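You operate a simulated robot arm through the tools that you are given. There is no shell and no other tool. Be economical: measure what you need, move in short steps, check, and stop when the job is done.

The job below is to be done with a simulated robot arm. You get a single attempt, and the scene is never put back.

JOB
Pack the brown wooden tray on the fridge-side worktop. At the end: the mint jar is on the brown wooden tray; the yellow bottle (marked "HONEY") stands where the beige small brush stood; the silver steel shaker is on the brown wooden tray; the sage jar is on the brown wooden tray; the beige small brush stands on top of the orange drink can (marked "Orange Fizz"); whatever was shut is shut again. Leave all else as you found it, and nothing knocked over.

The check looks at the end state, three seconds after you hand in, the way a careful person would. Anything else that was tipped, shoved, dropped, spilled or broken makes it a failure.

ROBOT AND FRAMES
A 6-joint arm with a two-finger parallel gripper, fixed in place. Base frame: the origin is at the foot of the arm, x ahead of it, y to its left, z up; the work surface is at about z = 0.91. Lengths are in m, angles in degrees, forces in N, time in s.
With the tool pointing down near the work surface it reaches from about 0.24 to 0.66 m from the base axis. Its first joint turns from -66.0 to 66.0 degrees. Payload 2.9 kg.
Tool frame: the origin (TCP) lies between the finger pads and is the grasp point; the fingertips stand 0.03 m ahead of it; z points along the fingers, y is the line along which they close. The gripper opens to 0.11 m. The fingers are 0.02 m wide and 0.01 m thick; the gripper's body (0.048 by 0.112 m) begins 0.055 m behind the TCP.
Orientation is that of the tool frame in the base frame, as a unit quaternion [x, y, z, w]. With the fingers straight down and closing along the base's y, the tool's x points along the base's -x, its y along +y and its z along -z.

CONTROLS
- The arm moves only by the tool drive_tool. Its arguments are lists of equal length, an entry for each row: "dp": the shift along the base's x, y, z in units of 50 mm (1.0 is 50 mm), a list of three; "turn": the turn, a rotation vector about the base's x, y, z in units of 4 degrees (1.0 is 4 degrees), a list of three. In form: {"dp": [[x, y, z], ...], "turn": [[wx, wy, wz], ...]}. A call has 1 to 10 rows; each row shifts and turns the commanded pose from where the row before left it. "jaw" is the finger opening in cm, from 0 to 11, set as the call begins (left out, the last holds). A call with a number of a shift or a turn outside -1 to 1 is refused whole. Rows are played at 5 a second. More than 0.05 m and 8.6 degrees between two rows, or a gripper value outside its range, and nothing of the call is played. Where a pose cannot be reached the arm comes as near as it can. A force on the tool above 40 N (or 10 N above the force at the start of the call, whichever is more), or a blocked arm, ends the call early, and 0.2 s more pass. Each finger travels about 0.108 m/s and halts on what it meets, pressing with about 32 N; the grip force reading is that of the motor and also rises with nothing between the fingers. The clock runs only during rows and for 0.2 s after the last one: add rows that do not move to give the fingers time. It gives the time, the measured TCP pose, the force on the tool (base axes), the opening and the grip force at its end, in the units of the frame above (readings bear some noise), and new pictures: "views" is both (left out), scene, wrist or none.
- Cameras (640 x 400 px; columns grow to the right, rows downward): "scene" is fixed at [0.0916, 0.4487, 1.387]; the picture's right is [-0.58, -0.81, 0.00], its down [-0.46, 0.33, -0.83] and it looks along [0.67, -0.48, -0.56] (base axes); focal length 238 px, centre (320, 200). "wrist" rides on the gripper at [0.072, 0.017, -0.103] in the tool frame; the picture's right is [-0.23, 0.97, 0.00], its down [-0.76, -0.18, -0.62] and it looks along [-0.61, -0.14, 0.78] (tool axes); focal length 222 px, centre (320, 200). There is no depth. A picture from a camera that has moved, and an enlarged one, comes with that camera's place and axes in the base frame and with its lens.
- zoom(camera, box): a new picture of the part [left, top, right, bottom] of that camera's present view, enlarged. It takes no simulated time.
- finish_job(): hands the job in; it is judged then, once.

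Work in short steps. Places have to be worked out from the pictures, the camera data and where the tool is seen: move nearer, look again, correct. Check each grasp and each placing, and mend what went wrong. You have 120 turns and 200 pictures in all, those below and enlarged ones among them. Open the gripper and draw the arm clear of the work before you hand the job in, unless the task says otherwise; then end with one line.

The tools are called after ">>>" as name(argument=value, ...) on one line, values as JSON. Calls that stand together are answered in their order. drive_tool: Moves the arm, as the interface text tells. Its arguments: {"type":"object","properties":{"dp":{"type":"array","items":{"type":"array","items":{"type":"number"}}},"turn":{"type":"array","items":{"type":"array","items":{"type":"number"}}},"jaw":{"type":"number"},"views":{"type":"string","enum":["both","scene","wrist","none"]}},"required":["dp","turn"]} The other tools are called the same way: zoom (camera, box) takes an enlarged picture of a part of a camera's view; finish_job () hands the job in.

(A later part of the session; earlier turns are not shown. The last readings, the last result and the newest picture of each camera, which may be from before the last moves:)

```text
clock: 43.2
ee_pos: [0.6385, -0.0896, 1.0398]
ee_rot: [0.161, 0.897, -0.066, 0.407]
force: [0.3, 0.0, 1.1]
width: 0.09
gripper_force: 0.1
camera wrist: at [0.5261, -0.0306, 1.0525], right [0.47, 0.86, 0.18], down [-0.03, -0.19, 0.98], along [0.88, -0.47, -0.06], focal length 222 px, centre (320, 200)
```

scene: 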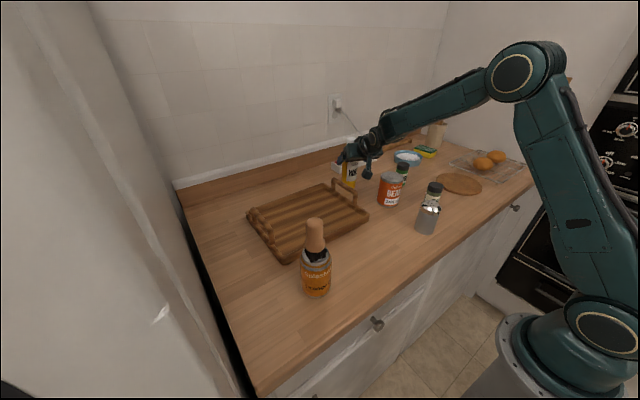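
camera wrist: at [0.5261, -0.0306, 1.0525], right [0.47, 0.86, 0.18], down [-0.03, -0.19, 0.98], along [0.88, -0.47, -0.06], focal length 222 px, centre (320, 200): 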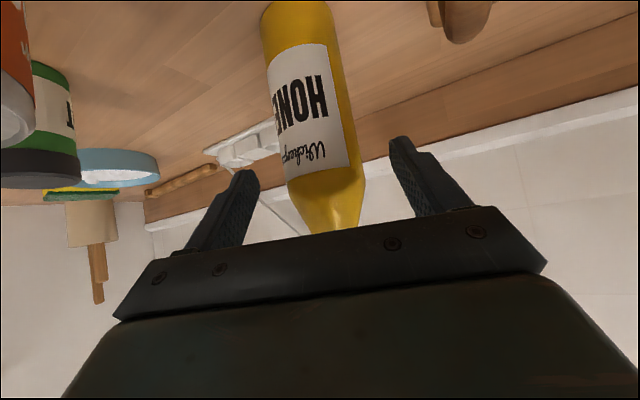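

>>> drive_tool(dp=[[0.33, -0.08, -0.33], [0.33, -0.08, -0.33], [0, 0, 0]], turn=[[0, 0, 0], [0, 0, 0], [0, 0, 0]])

>>> zoom(camera="scene", box=[310, 110, 430, 220])

```text
clock: 44.0
ee_pos: [0.6716, -0.0949, 1.0068]
ee_rot: [0.162, 0.896, -0.068, 0.407]
force: [0.3, 0.2, 0.3]
width: 0.0899
gripper_force: 0.1
camera wrist: at [0.5597, -0.0384, 1.0196], right [0.48, 0.86, 0.18], down [-0.03, -0.19, 0.98], along [0.88, -0.47, -0.06], focal length 222 px, centre (320, 200)
```

scene: 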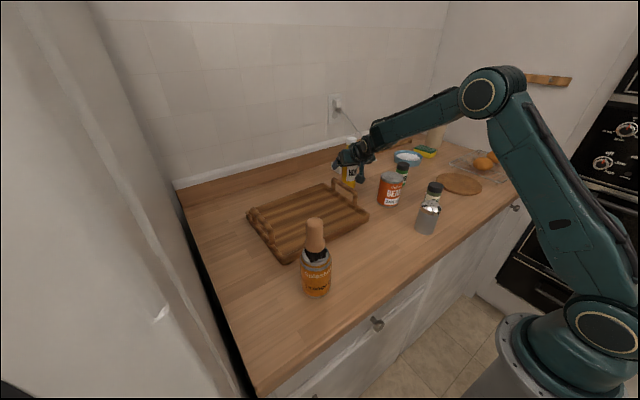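
wrist: 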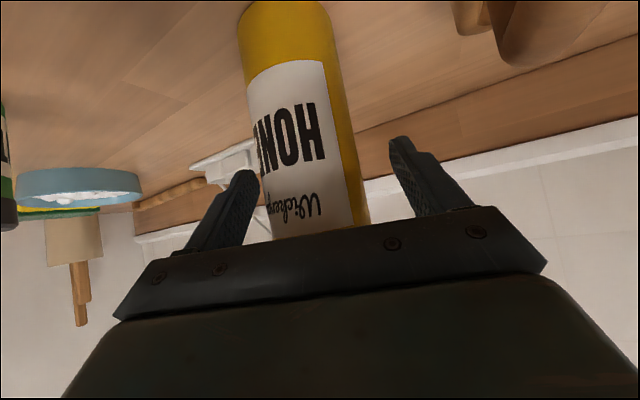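

```text
3.64 times, centred on (370, 165) of scene
camera zoom: at [0.0916, 0.4487, 1.387], right [-0.58, -0.81, 0.0], down [-0.46, 0.33, -0.83], along [0.67, -0.48, -0.56], focal length 865 px, centre (138, 327)
```

zoom: 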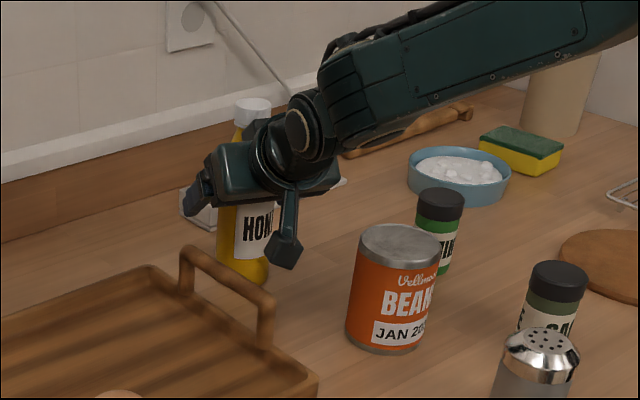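

The bottle is between the fingers, so I'll close.

>>> drive_tool(dp=[[0, 0, 0], [0, 0, 0], [0, 0, 0], [0, 0, 0]], turn=[[0, 0, 0], [0, 0, 0], [0, 0, 0], [0, 0, 0]], jaw=3, views="wrist")

```text
clock: 45.0
ee_pos: [0.6721, -0.0967, 1.0069]
ee_rot: [0.161, 0.896, -0.067, 0.407]
force: [0.1, -0.7, -0.1]
width: 0.0556
gripper_force: 31.8
camera wrist: at [0.5595, -0.0383, 1.0195], right [0.48, 0.86, 0.18], down [-0.03, -0.19, 0.98], along [0.88, -0.47, -0.06], focal length 222 px, centre (320, 200)
```

wrist: 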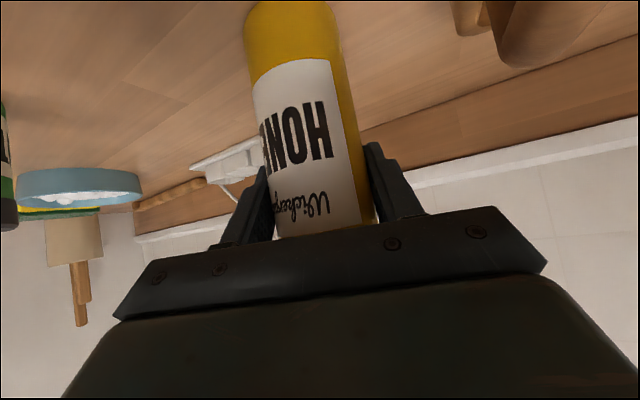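

The bottle is held at 55.6 mm. I'll lift it straight up first.

>>> drive_tool(dp=[[0, 0, 0.4], [0, 0, 0.65], [0, 0, 0.65], [0, 0, 0.65], [0, 0, 0.65], [0, 0, 0]], turn=[[0, 0, 0], [0, 0, 0], [0, 0, 0], [0, 0, 0], [0, 0, 0], [0, 0, 0]])

```text
clock: 46.4
ee_pos: [0.6693, -0.0976, 1.1567]
ee_rot: [0.162, 0.896, -0.067, 0.407]
force: [0.4, 0.2, -3.0]
width: 0.0553
gripper_force: 31.9
camera wrist: at [0.5574, -0.0382, 1.1705], right [0.48, 0.86, 0.18], down [-0.03, -0.19, 0.98], along [0.88, -0.47, -0.06], focal length 222 px, centre (320, 200)
```

scene: 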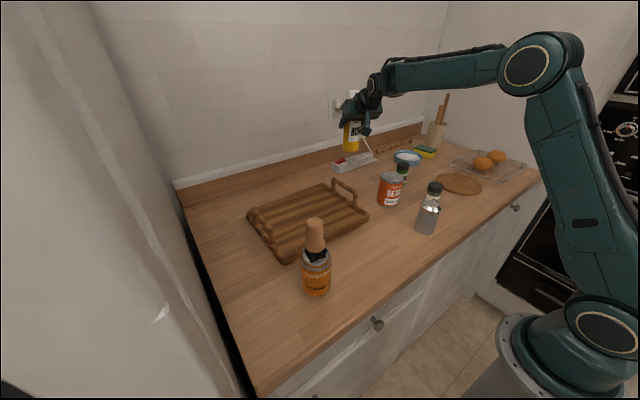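
wrist: 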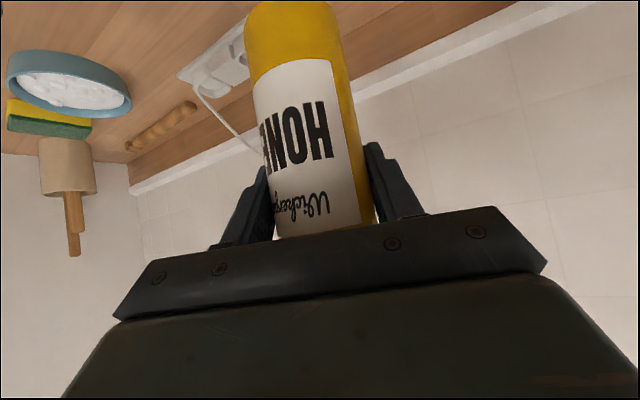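

The bottle lifted cleanly. I'll carry it high above the tray toward the left side.

>>> drive_tool(dp=[[-0.25, 0.8, 0], [-0.25, 0.8, 0], [-0.25, 0.8, 0], [-0.25, 0.8, 0], [-0.25, 0.8, 0], [-0.25, 0.8, 0], [-0.2, 0.8, 0], [0, 0.8, 0], [0, 0.8, 0], [0, 0, 0]], turn=[[0, 0, 0], [0, 0, 0.8], [0, 0, 0.8], [0, 0, 0.8], [0, 0, 0.8], [0, 0, 0.8], [0, 0, 0], [0, 0, 0], [0, 0, 0], [0, 0, 0]])

```text
clock: 48.6
ee_pos: [0.5859, 0.2633, 1.1556]
ee_rot: [0.036, 0.91, -0.01, 0.413]
force: [0.9, -0.2, -1.9]
width: 0.0555
gripper_force: 32.4
camera wrist: at [0.4619, 0.2895, 1.1692], right [0.22, 0.96, 0.18], down [0.02, -0.19, 0.98], along [0.98, -0.21, -0.06], focal length 222 px, centre (320, 200)
```

scene: 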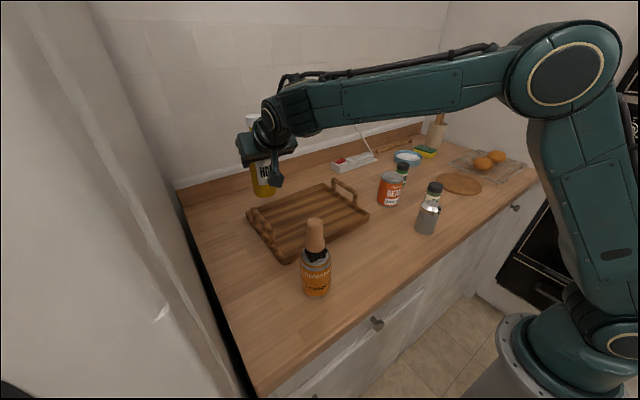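
wrist: 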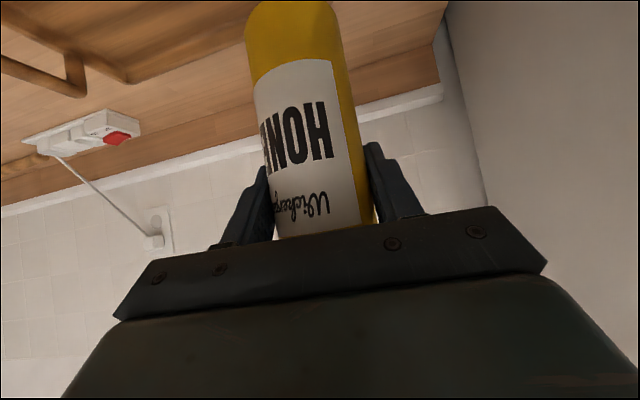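

Next I'll go left to y = 0.362, then back to x = 0.467, and check clearance to the brush before lowering.

>>> drive_tool(dp=[[0, 0.66, 0], [0, 0.66, 0], [0, 0.66, 0], [-0.6, 0, 0], [-0.6, 0, 0], [-0.6, 0, 0], [-0.6, 0, 0], [0, 0, 0]], turn=[[0, 0, 0], [0, 0, 0], [0, 0, 0], [0, 0, 0], [0, 0, 0], [0, 0, 0], [0, 0, 0], [0, 0, 0]])

>>> zoom(camera="scene", box=[180, 80, 400, 310])

```text
clock: 50.4
ee_pos: [0.4645, 0.3621, 1.1559]
ee_rot: [0.034, 0.91, -0.009, 0.413]
force: [0.6, -0.7, -3.4]
width: 0.0554
gripper_force: 32.1
camera wrist: at [0.3417, 0.3877, 1.1695], right [0.22, 0.96, 0.18], down [0.02, -0.19, 0.98], along [0.98, -0.21, -0.06], focal length 222 px, centre (320, 200)
```

scene: 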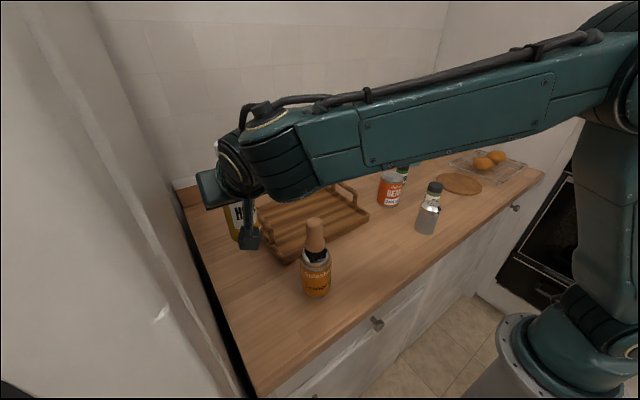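
wrist: 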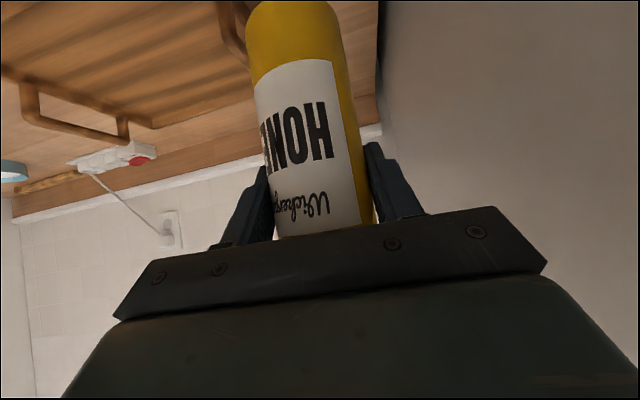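

```text
1.74 times, centred on (290, 195) of scene
camera zoom: at [0.0916, 0.4487, 1.387], right [-0.58, -0.81, 0.0], down [-0.46, 0.33, -0.83], along [0.67, -0.48, -0.56], focal length 414 px, centre (372, 209)
```

zoom: 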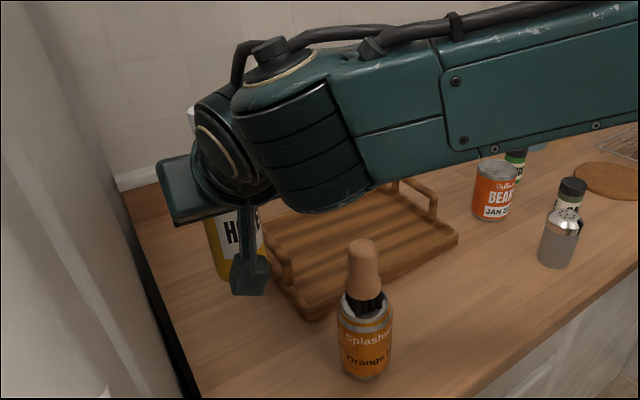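

The wrist housing hangs right beside the brush, so lowering here could hit it. I'll back out over the tray and turn the gripper so it comes from the tray side, away from the can.

>>> drive_tool(dp=[[0.6, 0, 0.1], [0.6, 0, 0.1], [0.6, 0, 0.1], [0.6, 0, 0], [0, -0.7, 0], [0, -0.8, 0], [0, -0.8, 0], [0, -0.8, 0], [0, 0, 0]], turn=[[0, 0, 0], [0, 0, 0], [0, 0, 0], [0, 0, 0], [0, 0, 0], [0, 0, 0], [0, 0, 0], [0, 0, 0], [0, 0, 0]], views="none")

>>> drive_tool(dp=[[0, 0, 0], [0, 0, 0], [0, 0, 0], [0, 0, 0], [0, 0, 0], [0, 0, 0], [0, 0, 0], [0, 0, 0], [0, 0, 0], [0, 0, 0]], turn=[[0, 0, 1], [0, 0, 1], [0, 0, 1], [0, 0, 1], [0, 0, 1], [0, 0, 1], [0, 0, 1], [0, 0, 1], [0, 0, 1], [0, 0, 1]])

```text
clock: 52.4
ee_pos: [0.5859, 0.2073, 1.171]
ee_rot: [0.035, 0.911, -0.009, 0.412]
force: [0.4, 0.2, -4.2]
width: 0.0555
gripper_force: 32.3
```

```text
clock: 54.6
ee_pos: [0.5855, 0.2071, 1.1725]
ee_rot: [-0.279, 0.867, 0.133, 0.391]
force: [-0.7, -0.2, -3.3]
width: 0.0551
gripper_force: 31.9
camera wrist: at [0.4739, 0.1469, 1.1851], right [-0.45, 0.87, 0.18], down [0.14, -0.13, 0.98], along [0.88, 0.47, -0.06], focal length 222 px, centre (320, 200)
```

scene: 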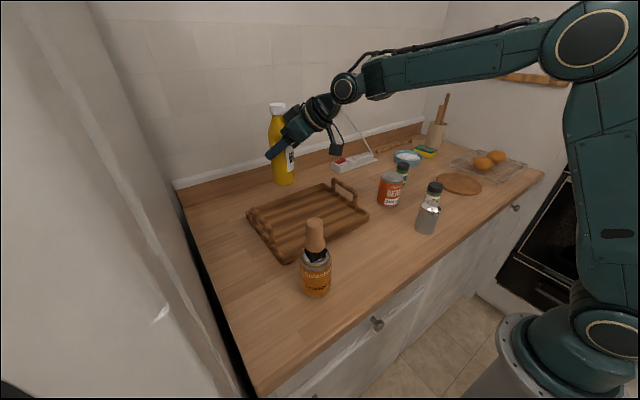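
wrist: 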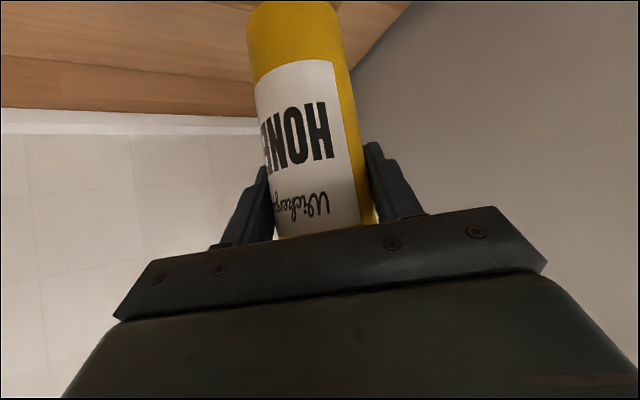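

The turn is working, so I'll continue it.

>>> drive_tool(dp=[[0, 0, 0], [0, 0, 0], [0, 0, 0], [0, 0, 0], [0, 0, 0], [0, 0, 0], [0, 0, 0], [0, 0, 0], [0, 0, 0], [0, 0, 0]], turn=[[0, 0, 1], [0, 0, 1], [0, 0, 1], [0, 0, 1], [0, 0, 1], [0, 0, 1], [0, 0, 1], [0, 0, 1], [0, 0, 1], [0, 0, 1]], views="none")

>>> drive_tool(dp=[[0, 0, 0], [0, 0, 0], [0, 0, 0], [0, 0, 0], [0, 0, 0], [0, 0, 0], [0, 0, 0]], turn=[[0, 0, 1], [0, 0, 1], [0, 0, 1], [0, 0, 1], [0, 0, 1], [0, 0, 1], [0, 0, 1]])

```text
clock: 56.8
ee_pos: [0.5852, 0.2075, 1.1723]
ee_rot: [-0.558, 0.72, 0.258, 0.322]
force: [-0.6, 0.2, -3.5]
width: 0.0553
gripper_force: 32.1
```

```text
clock: 58.4
ee_pos: [0.4982, 0.2347, 1.1038]
ee_rot: [0.715, -0.564, -0.325, -0.252]
force: [0.1, 1.0, -2.7]
width: 0.0552
gripper_force: 32.2
out of reach, approached as far as the arm can: row 2, 3, 4, 5, 6, 7
camera wrist: at [0.5109, 0.1077, 1.1176], right [-0.98, -0.08, 0.18], down [0.17, 0.08, 0.98], along [-0.1, 0.99, -0.06], focal length 222 px, centre (320, 200)
```

scene: 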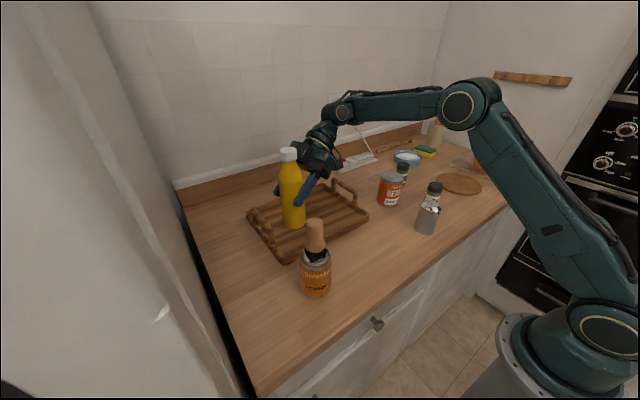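
wrist: 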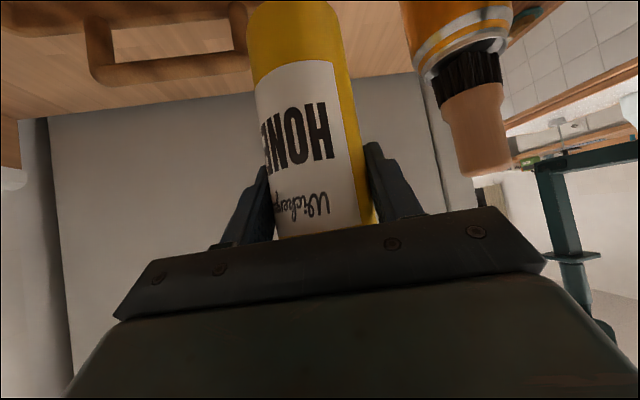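

The arm hit a wrist limit and settled at a gripper heading of about 104°, which is still good for coming in from the tray side. I'll raise slightly, head for the target in small moves, and watch reachability.

>>> drive_tool(dp=[[0, 0, 0.5], [0, 0, 0.5], [-0.1, 0.5, 0], [-0.1, 0.5, 0], [-0.1, 0.5, 0], [0, 0, 0]], turn=[[0, 0, 0], [0, 0, 0], [0, 0, 0], [0, 0, 0], [0, 0, 0], [0, 0, 0]])

```text
clock: 59.8
ee_pos: [0.4593, 0.3192, 1.1333]
ee_rot: [0.715, -0.564, -0.329, -0.251]
force: [-0.2, 0.7, -2.6]
width: 0.0552
gripper_force: 31.6
out of reach, approached as far as the arm can: row 1, 2
camera wrist: at [0.4731, 0.1929, 1.1461], right [-0.98, -0.09, 0.18], down [0.18, 0.08, 0.98], along [-0.1, 0.99, -0.06], focal length 222 px, centre (320, 200)
```

scene: 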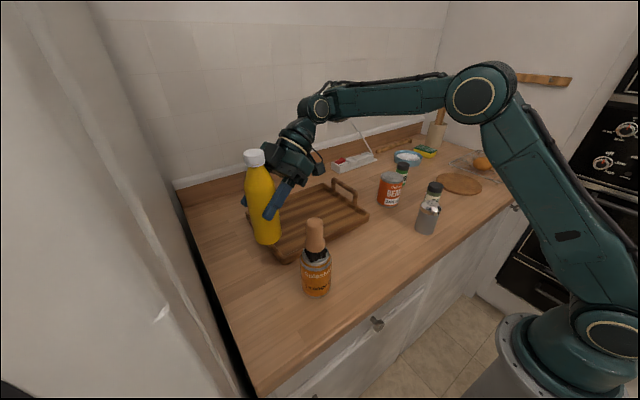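
wrist: 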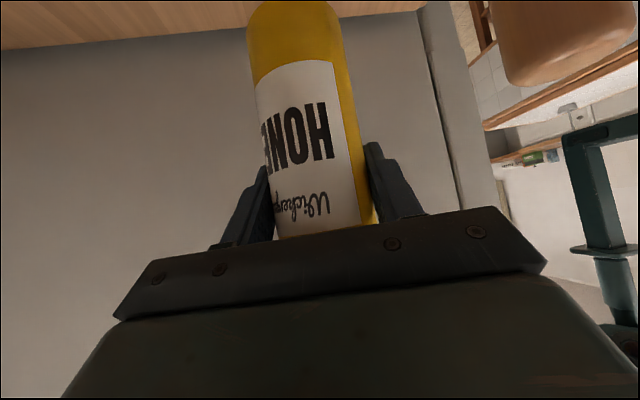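

It is reachable again. I'll move to directly above the brush's old spot.

>>> drive_tool(dp=[[0.08, 0.43, 0], [0.08, 0.43, 0], [0, 0, -0.5], [0, 0, -0.5], [0, 0, 0]], turn=[[0, 0, 0], [0, 0, 0], [0, 0, 0], [0, 0, 0], [0, 0, 0]])

>>> zoom(camera="scene", box=[200, 110, 380, 310])

```text
clock: 61.0
ee_pos: [0.4682, 0.3603, 1.0843]
ee_rot: [0.715, -0.564, -0.328, -0.25]
force: [0.0, -0.7, -3.5]
width: 0.0551
gripper_force: 31.8
camera wrist: at [0.4828, 0.2346, 1.0981], right [-0.98, -0.09, 0.18], down [0.18, 0.08, 0.98], along [-0.1, 0.99, -0.06], focal length 222 px, centre (320, 200)
```

scene: 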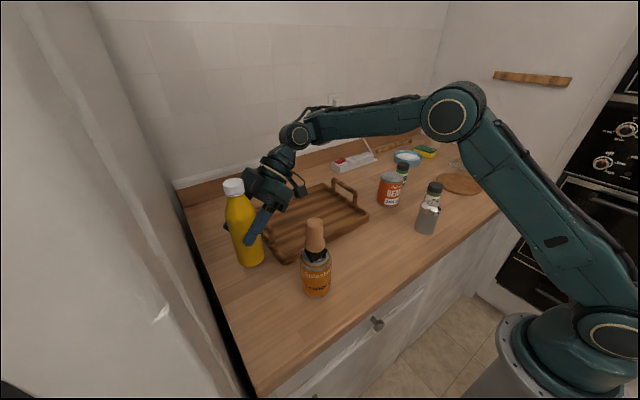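
wrist: 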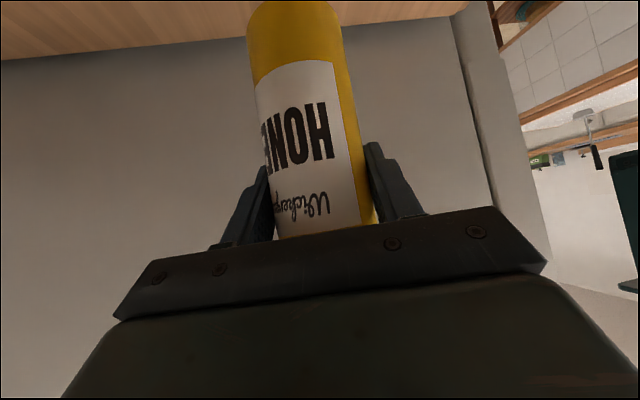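

```text
2.00 times, centred on (290, 210) of scene
camera zoom: at [0.0916, 0.4487, 1.387], right [-0.58, -0.81, 0.0], down [-0.46, 0.33, -0.83], along [0.67, -0.48, -0.56], focal length 476 px, centre (380, 180)
```

zoom: 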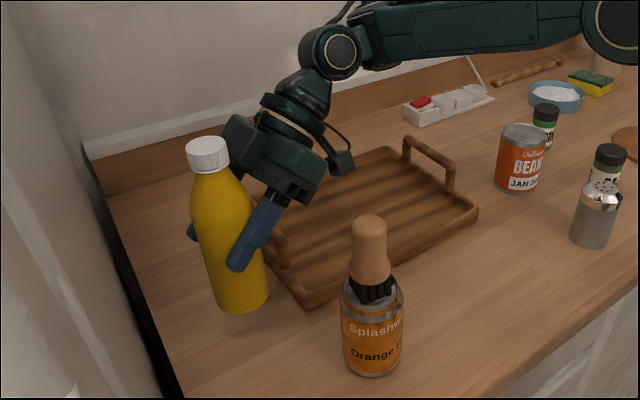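

Everything is aligned, with the bottle bottom projecting to about (0.471, 0.364). I'll lower most of the way and then ease down.

>>> drive_tool(dp=[[-0.04, 0, -0.5], [0, 0, -0.5], [0, 0, -0.36], [0, 0, 0]], turn=[[0, 0, 0], [0, 0, 0], [0, 0, 0], [0, 0, 0]], views="none")

>>> drive_tool(dp=[[0, 0, -0.06], [0, 0, 0]], turn=[[0, 0, 0], [0, 0, 0]], views="none")

>>> zoom(camera="scene", box=[200, 110, 380, 310])

```text
clock: 62.0
ee_pos: [0.4642, 0.3605, 1.015]
ee_rot: [0.716, -0.563, -0.328, -0.249]
force: [-0.1, -0.1, -3.7]
width: 0.0551
gripper_force: 32.3
```

```text
clock: 62.6
ee_pos: [0.4649, 0.3598, 1.0121]
ee_rot: [0.715, -0.564, -0.328, -0.25]
force: [-0.1, 0.1, -3.1]
width: 0.0554
gripper_force: 32.5
```

```text
2.00 times, centred on (290, 210) of scene
camera zoom: at [0.0916, 0.4487, 1.387], right [-0.58, -0.81, 0.0], down [-0.46, 0.33, -0.83], along [0.67, -0.48, -0.56], focal length 476 px, centre (380, 180)
```

zoom: 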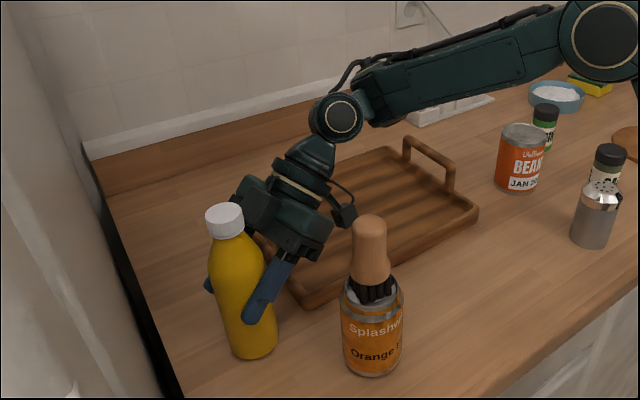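

Another 5 mm to go, so I'll continue in small steps until contact.

>>> drive_tool(dp=[[0.02, 0.02, -0.06], [0, 0, 0]], turn=[[0, 0, 0], [0, 0, 0]], views="none")

>>> drive_tool(dp=[[0, 0, -0.04], [0, 0, 0]], turn=[[0, 0, 0], [0, 0, 0]], views="none")

```text
clock: 63.2
ee_pos: [0.4671, 0.3623, 1.0084]
ee_rot: [0.716, -0.563, -0.328, -0.25]
force: [0.2, 0.3, -2.7]
width: 0.0551
gripper_force: 31.7
```

```text
clock: 63.8
ee_pos: [0.4671, 0.362, 1.0073]
ee_rot: [0.716, -0.564, -0.328, -0.25]
force: [0.0, -0.3, -3.3]
width: 0.0554
gripper_force: 32.2
```

>>> drive_tool(dp=[[0, 0, -0.03], [0, 0, 0]], turn=[[0, 0, 0], [0, 0, 0]], views="none")

>>> drive_tool(dp=[[0, 0, -0.03], [0, 0, 0]], turn=[[0, 0, 0], [0, 0, 0]], views="none")

```text
clock: 64.4
ee_pos: [0.4681, 0.3618, 1.0061]
ee_rot: [0.716, -0.563, -0.327, -0.251]
force: [0.0, -2.1, 5.9]
width: 0.055
gripper_force: 32.5
```

```text
clock: 65.0
ee_pos: [0.467, 0.3617, 1.0064]
ee_rot: [0.717, -0.561, -0.329, -0.251]
force: [-3.9, -6.4, 21.8]
width: 0.055
gripper_force: 32.2
```

The bottle is on the worktop. I'll relieve the pressure by 1 mm and open.

>>> drive_tool(dp=[[0, 0, 0.025], [0, 0, 0]], turn=[[0, 0, 0], [0, 0, 0]], views="none")

>>> drive_tool(dp=[[0, 0, 0], [0, 0, 0], [0, 0, 0], [0, 0, 0]], turn=[[0, 0, 0], [0, 0, 0], [0, 0, 0], [0, 0, 0]], jaw=8.5, views="wrist")

>>> zoom(camera="scene", box=[200, 110, 380, 310])

```text
clock: 65.6
ee_pos: [0.466, 0.3627, 1.0062]
ee_rot: [0.716, -0.563, -0.328, -0.251]
force: [-0.4, -1.7, 21.0]
width: 0.0552
gripper_force: 32.5
```

```text
clock: 66.6
ee_pos: [0.4666, 0.3611, 1.0048]
ee_rot: [0.715, -0.564, -0.329, -0.25]
force: [0.0, -0.2, 0.1]
width: 0.0851
gripper_force: 0.0
camera wrist: at [0.4808, 0.2355, 1.018], right [-0.98, -0.09, 0.18], down [0.18, 0.08, 0.98], along [-0.1, 0.99, -0.06], focal length 222 px, centre (320, 200)
```

wrist: 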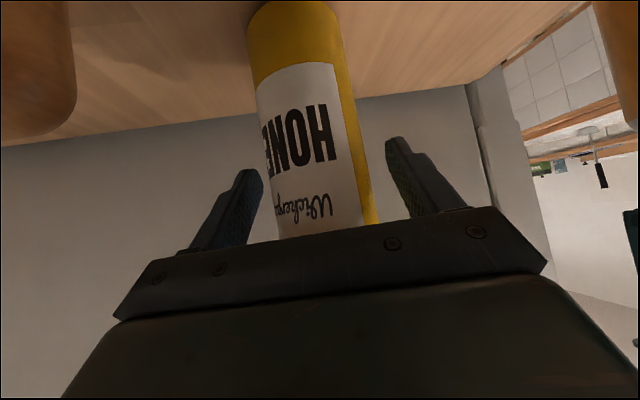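

```text
2.00 times, centred on (290, 210) of scene
camera zoom: at [0.0916, 0.4487, 1.387], right [-0.58, -0.81, 0.0], down [-0.46, 0.33, -0.83], along [0.67, -0.48, -0.56], focal length 476 px, centre (380, 180)
```

zoom: 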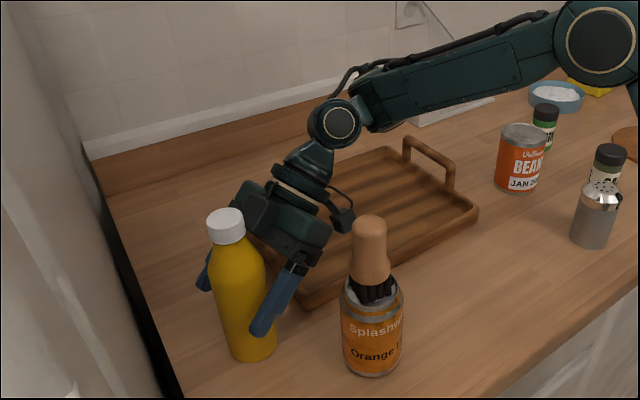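

The bottle stands free, so I'll retreat along the tool axis.

>>> drive_tool(dp=[[0.14, -0.58, 0.53], [0.14, -0.58, 0.53], [0.14, -0.58, 0.53], [0.14, -0.58, 0.53], [0.14, -0.4, 0.53], [0, 0, 0]], turn=[[0, 0, 0], [0, 0, 0], [0, 0, 0], [0, 0, 0], [0, 0, 0], [0, 0, 0]])

```text
clock: 68.0
ee_pos: [0.4837, 0.2322, 1.1207]
ee_rot: [0.715, -0.564, -0.326, -0.252]
force: [0.4, -0.3, -0.2]
width: 0.0851
gripper_force: 0.1
out of reach, approached as far as the arm can: row 5
camera wrist: at [0.4967, 0.1055, 1.1344], right [-0.98, -0.08, 0.18], down [0.17, 0.08, 0.98], along [-0.09, 0.99, -0.06], focal length 222 px, centre (320, 200)
```

scene: 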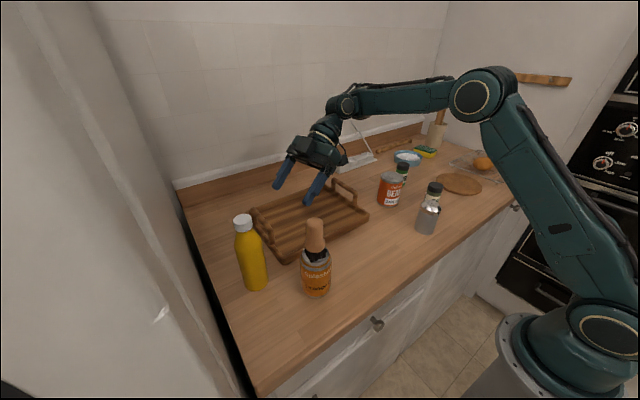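
wrist: 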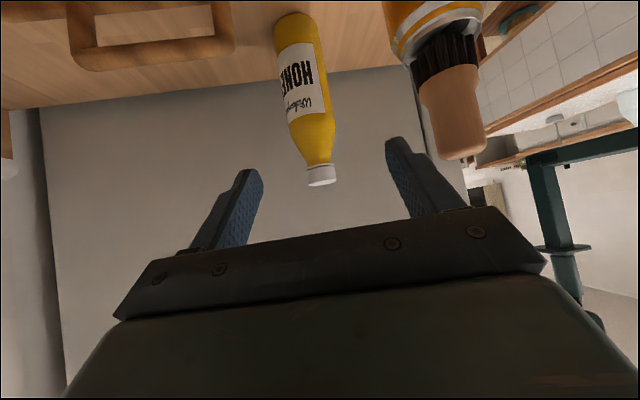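

The bottle and brush are both standing. I'll unwind the yaw while moving to the right and away from the can.

>>> drive_tool(dp=[[0, -0.2, 0], [0, -0.2, 0], [0, -0.2, 0], [0.2, -0.2, 0.1], [0.2, -0.2, 0.1], [0.2, -0.2, 0.1], [0.2, -0.3, 0.1], [0.2, -0.3, 0.1], [0.2, -0.3, 0.1], [0.2, -0.3, 0.1]], turn=[[0, 0, -1], [0, 0, -1], [0, 0, -1], [0, 0, -1], [0, 0, -1], [0, 0, -1], [0, 0, -1], [0, 0, -1], [0, 0, -1], [0, 0, -1]], views="none")

>>> drive_tool(dp=[[0, -0.3, 0], [0, -0.3, 0], [0, -0.3, 0], [0, -0.3, 0], [0, -0.3, 0], [0, -0.3, 0], [0, -0.3, 0], [0, -0.3, 0], [0, -0.3, 0], [0, -0.3, 0]], turn=[[0, 0, -1], [0, 0, -1], [0, 0, -1], [0, 0, -1], [0, 0, -1], [0, 0, -1], [0, 0, -1], [0, 0, -1], [0, 0, -1], [0, 0, -1]], views="none")

>>> drive_tool(dp=[[0, 0, 0], [0, 0, 0], [0, 0, 0], [0, 0, 0], [0, 0, 0], [0, 0, 0]], turn=[[0, 0, -1], [0, 0, -1], [0, 0, -1], [0, 0, -1], [0, 0, -1], [0, 0, -0.9]])

```text
clock: 70.2
ee_pos: [0.5547, 0.1116, 1.1559]
ee_rot: [-0.479, 0.775, 0.223, 0.346]
force: [0.7, -0.2, -0.5]
width: 0.0851
gripper_force: 0.0
```

```text
clock: 72.4
ee_pos: [0.5529, -0.0377, 1.1563]
ee_rot: [-0.185, 0.892, 0.091, 0.402]
force: [-0.1, 0.3, -0.1]
width: 0.0852
gripper_force: 0.0
```

```text
clock: 73.8
ee_pos: [0.5544, -0.0348, 1.1556]
ee_rot: [0.0, 0.911, 0.006, 0.413]
force: [0.0, -0.2, -0.8]
width: 0.085
gripper_force: 0.0
camera wrist: at [0.4286, -0.021, 1.1694], right [0.15, 0.97, 0.18], down [0.03, -0.19, 0.98], along [0.99, -0.14, -0.06], focal length 222 px, centre (320, 200)
```

scene: 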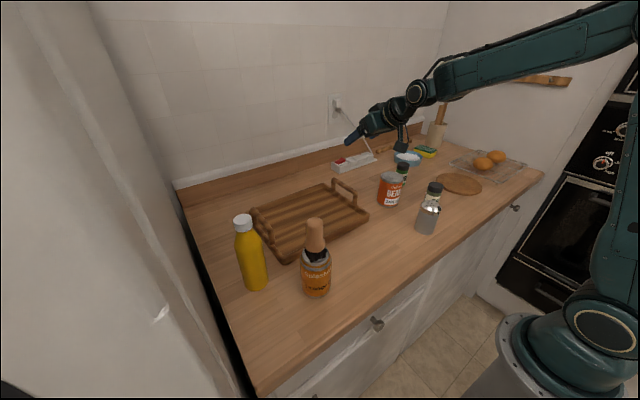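
wrist: 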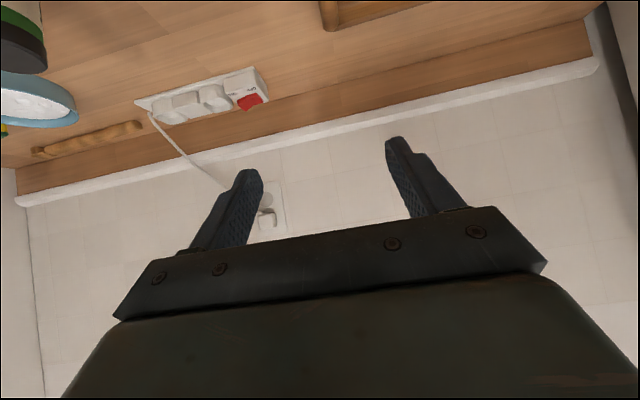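

Next is the mint jar at about (0.565, -0.268). I'll keep a small outward tilt for reach and move above it.

>>> drive_tool(dp=[[0, -0.46, 0], [0, -0.46, -0.1], [0, -0.46, -0.1], [0, -0.46, -0.1], [0, -0.46, -0.1], [0, -0.46, -0.1], [0, -0.46, -0.1], [0, -0.46, -0.1], [0, -0.46, -0.1], [0, -0.46, 0]], turn=[[0, 1, 0], [0, 1, 0], [0, 1, 0], [0, 1, 0], [0, 1, 0], [0, 1, 0], [0, 1, 0], [0, 1, 0], [0, 1, 0], [0, 0, 0]], jaw=8.5)

```text
clock: 76.0
ee_pos: [0.5533, -0.2651, 1.1147]
ee_rot: [0.001, 0.994, 0.006, 0.111]
force: [0.2, 0.1, -0.3]
width: 0.0849
gripper_force: 0.0
camera wrist: at [0.4602, -0.2496, 1.2], right [0.22, 0.97, 0.06], down [0.61, -0.19, 0.77], along [0.76, -0.14, -0.63], focal length 222 px, centre (320, 200)
```

scene: 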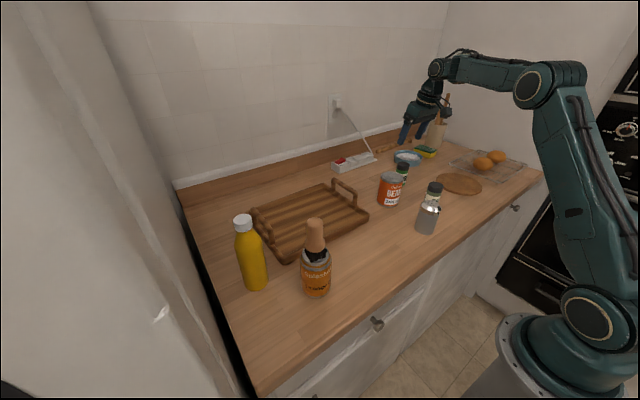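
wrist: 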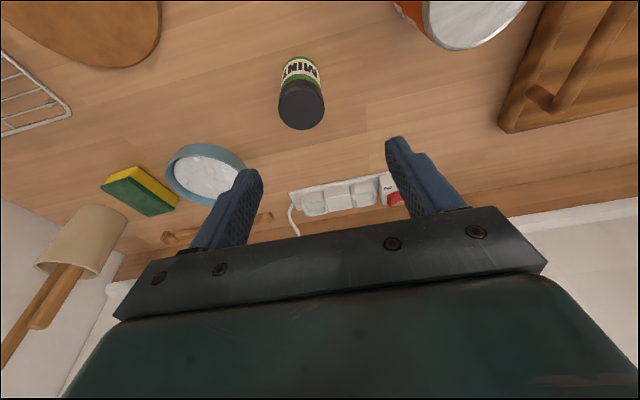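

The mint jar lies at about (0.566, -0.278). I'll descend to it.

>>> drive_tool(dp=[[0.13, -0.26, -0.5], [0.13, 0, -0.7], [0, 0, -0.7], [0, 0, -0.6], [0, 0, 0]], turn=[[0, 0, 0], [0, 0, 0], [0, 0, 0], [0, 0, 0], [0, 0, 0]])

```text
clock: 77.2
ee_pos: [0.5644, -0.2808, 0.9898]
ee_rot: [0.002, 0.994, 0.006, 0.111]
force: [0.6, -0.9, 0.0]
width: 0.0849
gripper_force: 0.1
camera wrist: at [0.4716, -0.2647, 1.0741], right [0.22, 0.97, 0.06], down [0.6, -0.19, 0.77], along [0.76, -0.14, -0.63], focal length 222 px, centre (320, 200)
```

scene: 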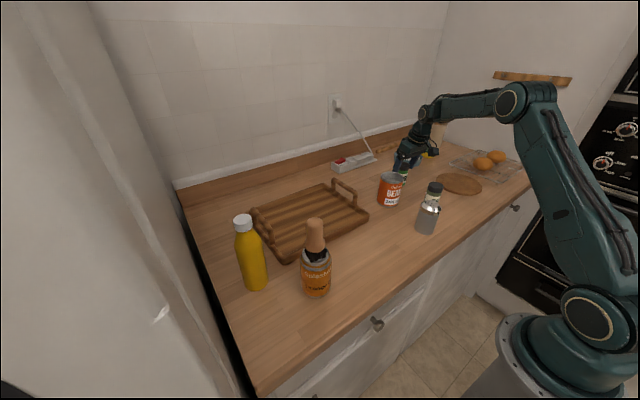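
wrist: 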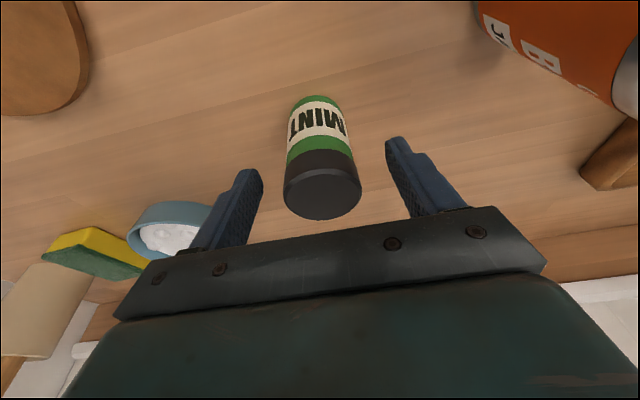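

>>> drive_tool(dp=[[0.03, 0, -0.5], [0, 0, 0], [0, 0, 0]], turn=[[0, 0, 0], [0, 0, 0], [0, 0, 0]], views="none")

>>> drive_tool(dp=[[0, 0, 0], [0, 0, 0], [0, 0, 0], [0, 0, 0]], turn=[[0, 0, 0], [0, 0, 0], [0, 0, 0], [0, 0, 0]], jaw=2.5, views="wrist")

```text
clock: 78.0
ee_pos: [0.5674, -0.2793, 0.9632]
ee_rot: [0.003, 0.994, 0.005, 0.11]
force: [-0.9, -0.7, 0.5]
width: 0.0852
gripper_force: 0.1
```

```text
clock: 79.0
ee_pos: [0.5669, -0.2782, 0.9636]
ee_rot: [0.003, 0.994, 0.006, 0.111]
force: [-0.3, -1.6, 1.5]
width: 0.0445
gripper_force: 32.1
camera wrist: at [0.4732, -0.2637, 1.0487], right [0.22, 0.97, 0.06], down [0.6, -0.19, 0.77], along [0.76, -0.14, -0.63], focal length 222 px, centre (320, 200)
```

wrist: 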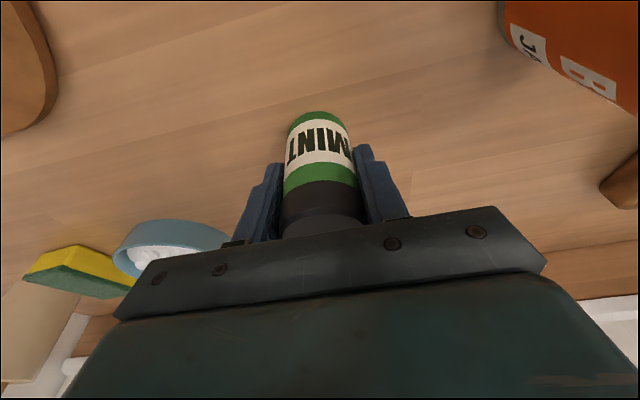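

The mint is held at 44.5 mm. I'll lift it and carry it over to the tray at about (0.61, 0.075).

>>> drive_tool(dp=[[0, 0, 0.4], [0, 0, 0.8], [0, 0, 0.8], [0, 0, 0.8], [0, 0, 0]], turn=[[0, 0, 0], [0, 0, 0], [0, 0, 0], [0, 0, 0], [0, 0, 0]], views="none")

>>> drive_tool(dp=[[0.1, 0.88, 0], [0.1, 0.88, 0], [0.1, 0.88, 0], [0.1, 0.88, 0], [0.1, 0.88, 0], [0.1, 0.88, 0], [0.1, 0.88, 0], [0.1, 0.88, 0], [0, 0, 0]], turn=[[0, 0, 0], [0, 0, 0], [0, 0, 0], [0, 0, 0], [0, 0, 0], [0, 0, 0], [0, 0, 0], [0, 0, 0], [0, 0, 0]])

>>> zoom(camera="scene", box=[230, 110, 400, 270])

```text
clock: 80.2
ee_pos: [0.5695, -0.2792, 1.1039]
ee_rot: [0.003, 0.994, 0.005, 0.11]
force: [-0.4, -0.2, -1.1]
width: 0.0446
gripper_force: 31.6
```

```text
clock: 82.2
ee_pos: [0.6091, 0.071, 1.1046]
ee_rot: [0.003, 0.994, 0.005, 0.11]
force: [-0.2, 0.1, -1.7]
width: 0.0445
gripper_force: 32.4
camera wrist: at [0.5158, 0.0861, 1.1894], right [0.23, 0.97, 0.06], down [0.61, -0.19, 0.77], along [0.76, -0.14, -0.63], focal length 222 px, centre (320, 200)
```

scene: 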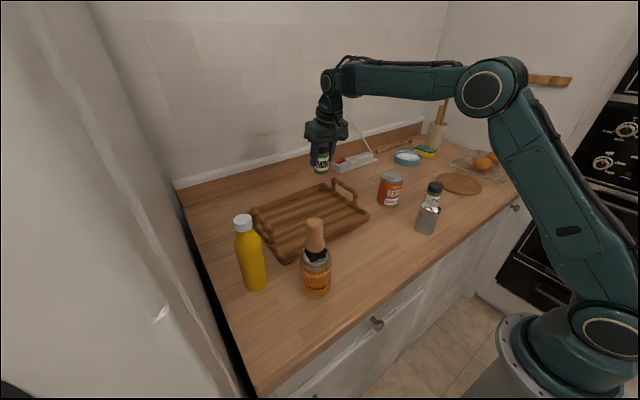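
wrist: 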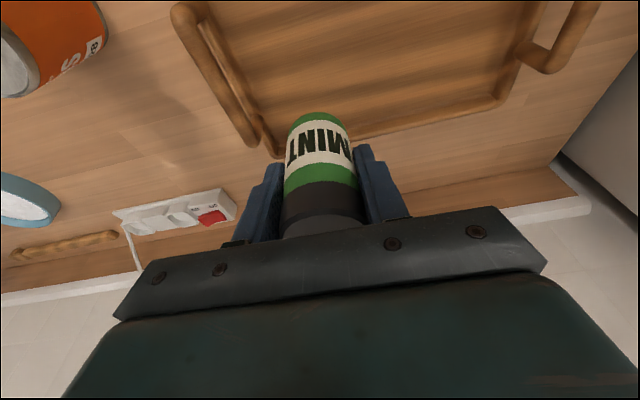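

```text
2.50 times, centred on (315, 190) of scene
camera zoom: at [0.0916, 0.4487, 1.387], right [-0.58, -0.81, 0.0], down [-0.46, 0.33, -0.83], along [0.67, -0.48, -0.56], focal length 595 px, centre (332, 225)
```

zoom: 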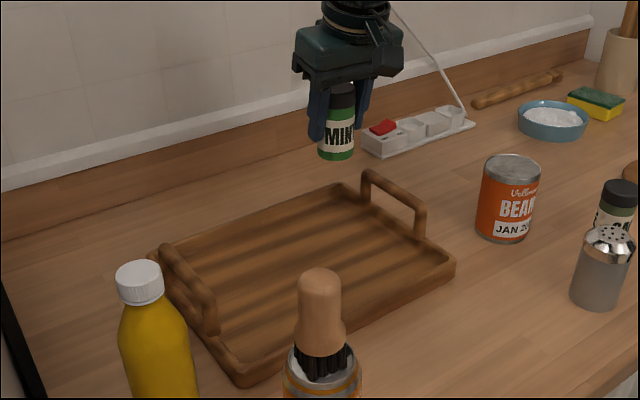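

The landing point is well inside the tray. I'll lower to just above the floor.

>>> drive_tool(dp=[[0, 0, -0.8], [0, 0, -0.8], [0, 0, -0.75], [0, 0, 0]], turn=[[0, 0, 0], [0, 0, 0], [0, 0, 0], [0, 0, 0]], views="none")

>>> drive_tool(dp=[[0, 0, -0.05], [0, 0, 0]], turn=[[0, 0, 0], [0, 0, 0]], views="none")

>>> zoom(camera="scene", box=[260, 130, 380, 250])

```text
clock: 83.2
ee_pos: [0.6079, 0.0707, 0.9867]
ee_rot: [0.003, 0.994, 0.006, 0.11]
force: [-0.3, -0.9, -1.6]
width: 0.0444
gripper_force: 32.0
```

```text
clock: 83.8
ee_pos: [0.607, 0.071, 0.9838]
ee_rot: [0.002, 0.994, 0.006, 0.11]
force: [-0.4, -0.6, -1.2]
width: 0.0446
gripper_force: 32.2
```

```text
3.33 times, centred on (320, 190) of scene
camera zoom: at [0.0916, 0.4487, 1.387], right [-0.58, -0.81, 0.0], down [-0.46, 0.33, -0.83], along [0.67, -0.48, -0.56], focal length 793 px, centre (320, 233)
```

zoom: 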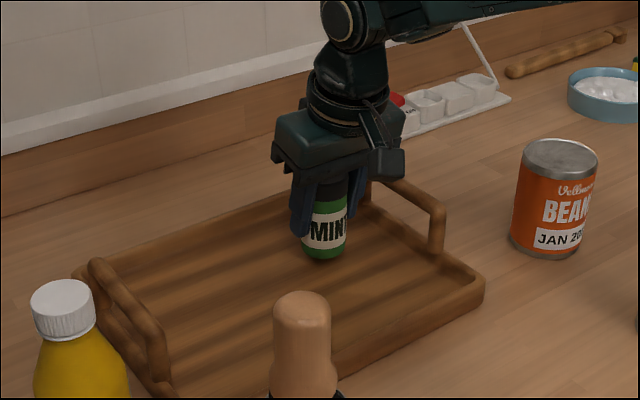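

Now in small steps to contact.

>>> drive_tool(dp=[[0, 0, -0.06], [0, 0, 0]], turn=[[0, 0, 0], [0, 0, 0]], views="none")

>>> drive_tool(dp=[[0, 0, -0.05], [0, 0, 0]], turn=[[0, 0, 0], [0, 0, 0]], views="none")

>>> drive_tool(dp=[[0, 0, -0.04], [0, 0, 0]], turn=[[0, 0, 0], [0, 0, 0]], views="none")

```text
clock: 84.4
ee_pos: [0.6074, 0.0717, 0.9817]
ee_rot: [0.003, 0.994, 0.006, 0.111]
force: [-0.3, 0.0, -0.6]
width: 0.0446
gripper_force: 31.8
```

```text
clock: 85.0
ee_pos: [0.607, 0.0722, 0.9809]
ee_rot: [0.002, 0.994, 0.006, 0.111]
force: [0.7, 0.3, -1.0]
width: 0.0443
gripper_force: 32.1
```

```text
clock: 85.6
ee_pos: [0.61, 0.0714, 0.9777]
ee_rot: [0.003, 0.994, 0.005, 0.11]
force: [0.0, 0.7, -1.0]
width: 0.0447
gripper_force: 32.4
```

>>> drive_tool(dp=[[0, 0, -0.04], [0, 0, 0]], turn=[[0, 0, 0], [0, 0, 0]], views="none")

>>> drive_tool(dp=[[0, 0, -0.04], [0, 0, 0]], turn=[[0, 0, 0], [0, 0, 0]], views="none")

```text
clock: 86.2
ee_pos: [0.61, 0.0714, 0.9759]
ee_rot: [0.003, 0.994, 0.006, 0.11]
force: [0.1, 0.2, -0.9]
width: 0.0441
gripper_force: 31.9
```

```text
clock: 86.8
ee_pos: [0.608, 0.0715, 0.9739]
ee_rot: [0.002, 0.994, 0.006, 0.11]
force: [-0.3, -0.1, -0.2]
width: 0.0442
gripper_force: 32.3
```

>>> drive_tool(dp=[[0, 0, -0.03], [0, 0, 0]], turn=[[0, 0, 0], [0, 0, 0]], views="none")

>>> drive_tool(dp=[[0, 0, -0.03], [0, 0, 0]], turn=[[0, 0, 0], [0, 0, 0]], views="none")

>>> zoom(camera="scene", box=[280, 150, 360, 230])

```text
clock: 87.4
ee_pos: [0.6089, 0.0722, 0.9724]
ee_rot: [0.003, 0.994, 0.005, 0.11]
force: [-0.1, 0.4, -1.0]
width: 0.0443
gripper_force: 31.6
```

```text
clock: 88.0
ee_pos: [0.6079, 0.0717, 0.9713]
ee_rot: [0.003, 0.994, 0.006, 0.113]
force: [0.4, -0.5, 6.6]
width: 0.0442
gripper_force: 32.1
```

```text
5.00 times, centred on (320, 190) of scene
camera zoom: at [0.0915, 0.4487, 1.387], right [-0.58, -0.81, 0.0], down [-0.46, 0.33, -0.83], along [0.67, -0.48, -0.56], focal length 1189 px, centre (320, 250)
```

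zoom: 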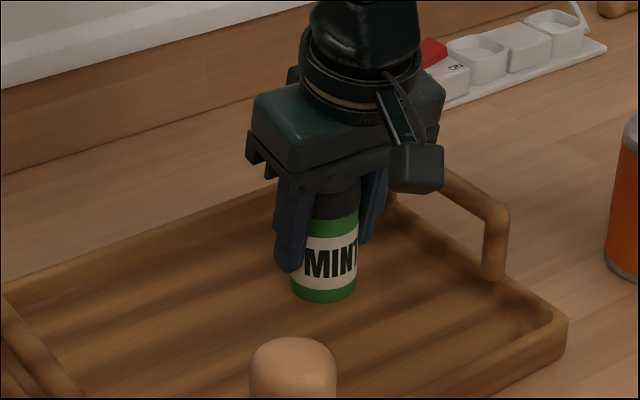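

Contact at TCP z 0.9715 puts the tray floor at about 0.918. I'll release and raise.

>>> drive_tool(dp=[[0, 0, 0], [0, 0, 0], [0, 0, 0], [0, 0, 0]], turn=[[0, 0, 0], [0, 0, 0], [0, 0, 0], [0, 0, 0]], jaw=6.5, views="none")

>>> drive_tool(dp=[[-0.05, 0, 0.3], [-0.1, 0, 0.6], [-0.2, 0, 0.9], [-0.3, 0, 0.9], [0, 0, 0]], turn=[[0, 0, 0], [0, 0, 0], [0, 0, 0], [0, 0, 0], [0, 0, 0]])

```text
clock: 89.0
ee_pos: [0.6088, 0.0719, 0.9724]
ee_rot: [0.004, 0.994, 0.006, 0.111]
force: [0.5, 0.6, 0.2]
width: 0.0651
gripper_force: 0.0
```

```text
clock: 90.2
ee_pos: [0.5736, 0.0733, 1.1046]
ee_rot: [0.003, 0.994, 0.006, 0.111]
force: [-0.1, 0.0, -1.1]
width: 0.0647
gripper_force: 0.1
camera wrist: at [0.4805, 0.0879, 1.1906], right [0.23, 0.97, 0.06], down [0.61, -0.19, 0.77], along [0.76, -0.14, -0.63], focal length 222 px, centre (320, 200)
```

scene: 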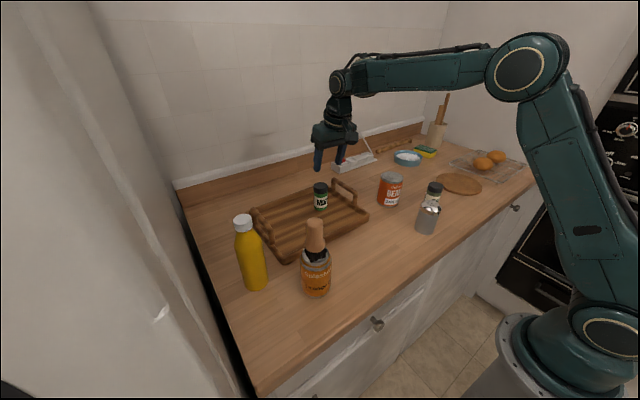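
wrist: 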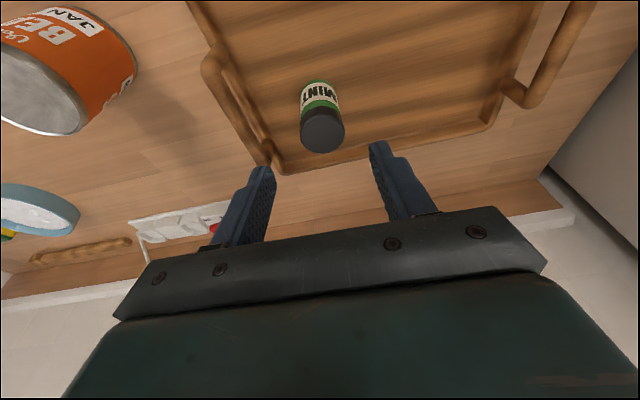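

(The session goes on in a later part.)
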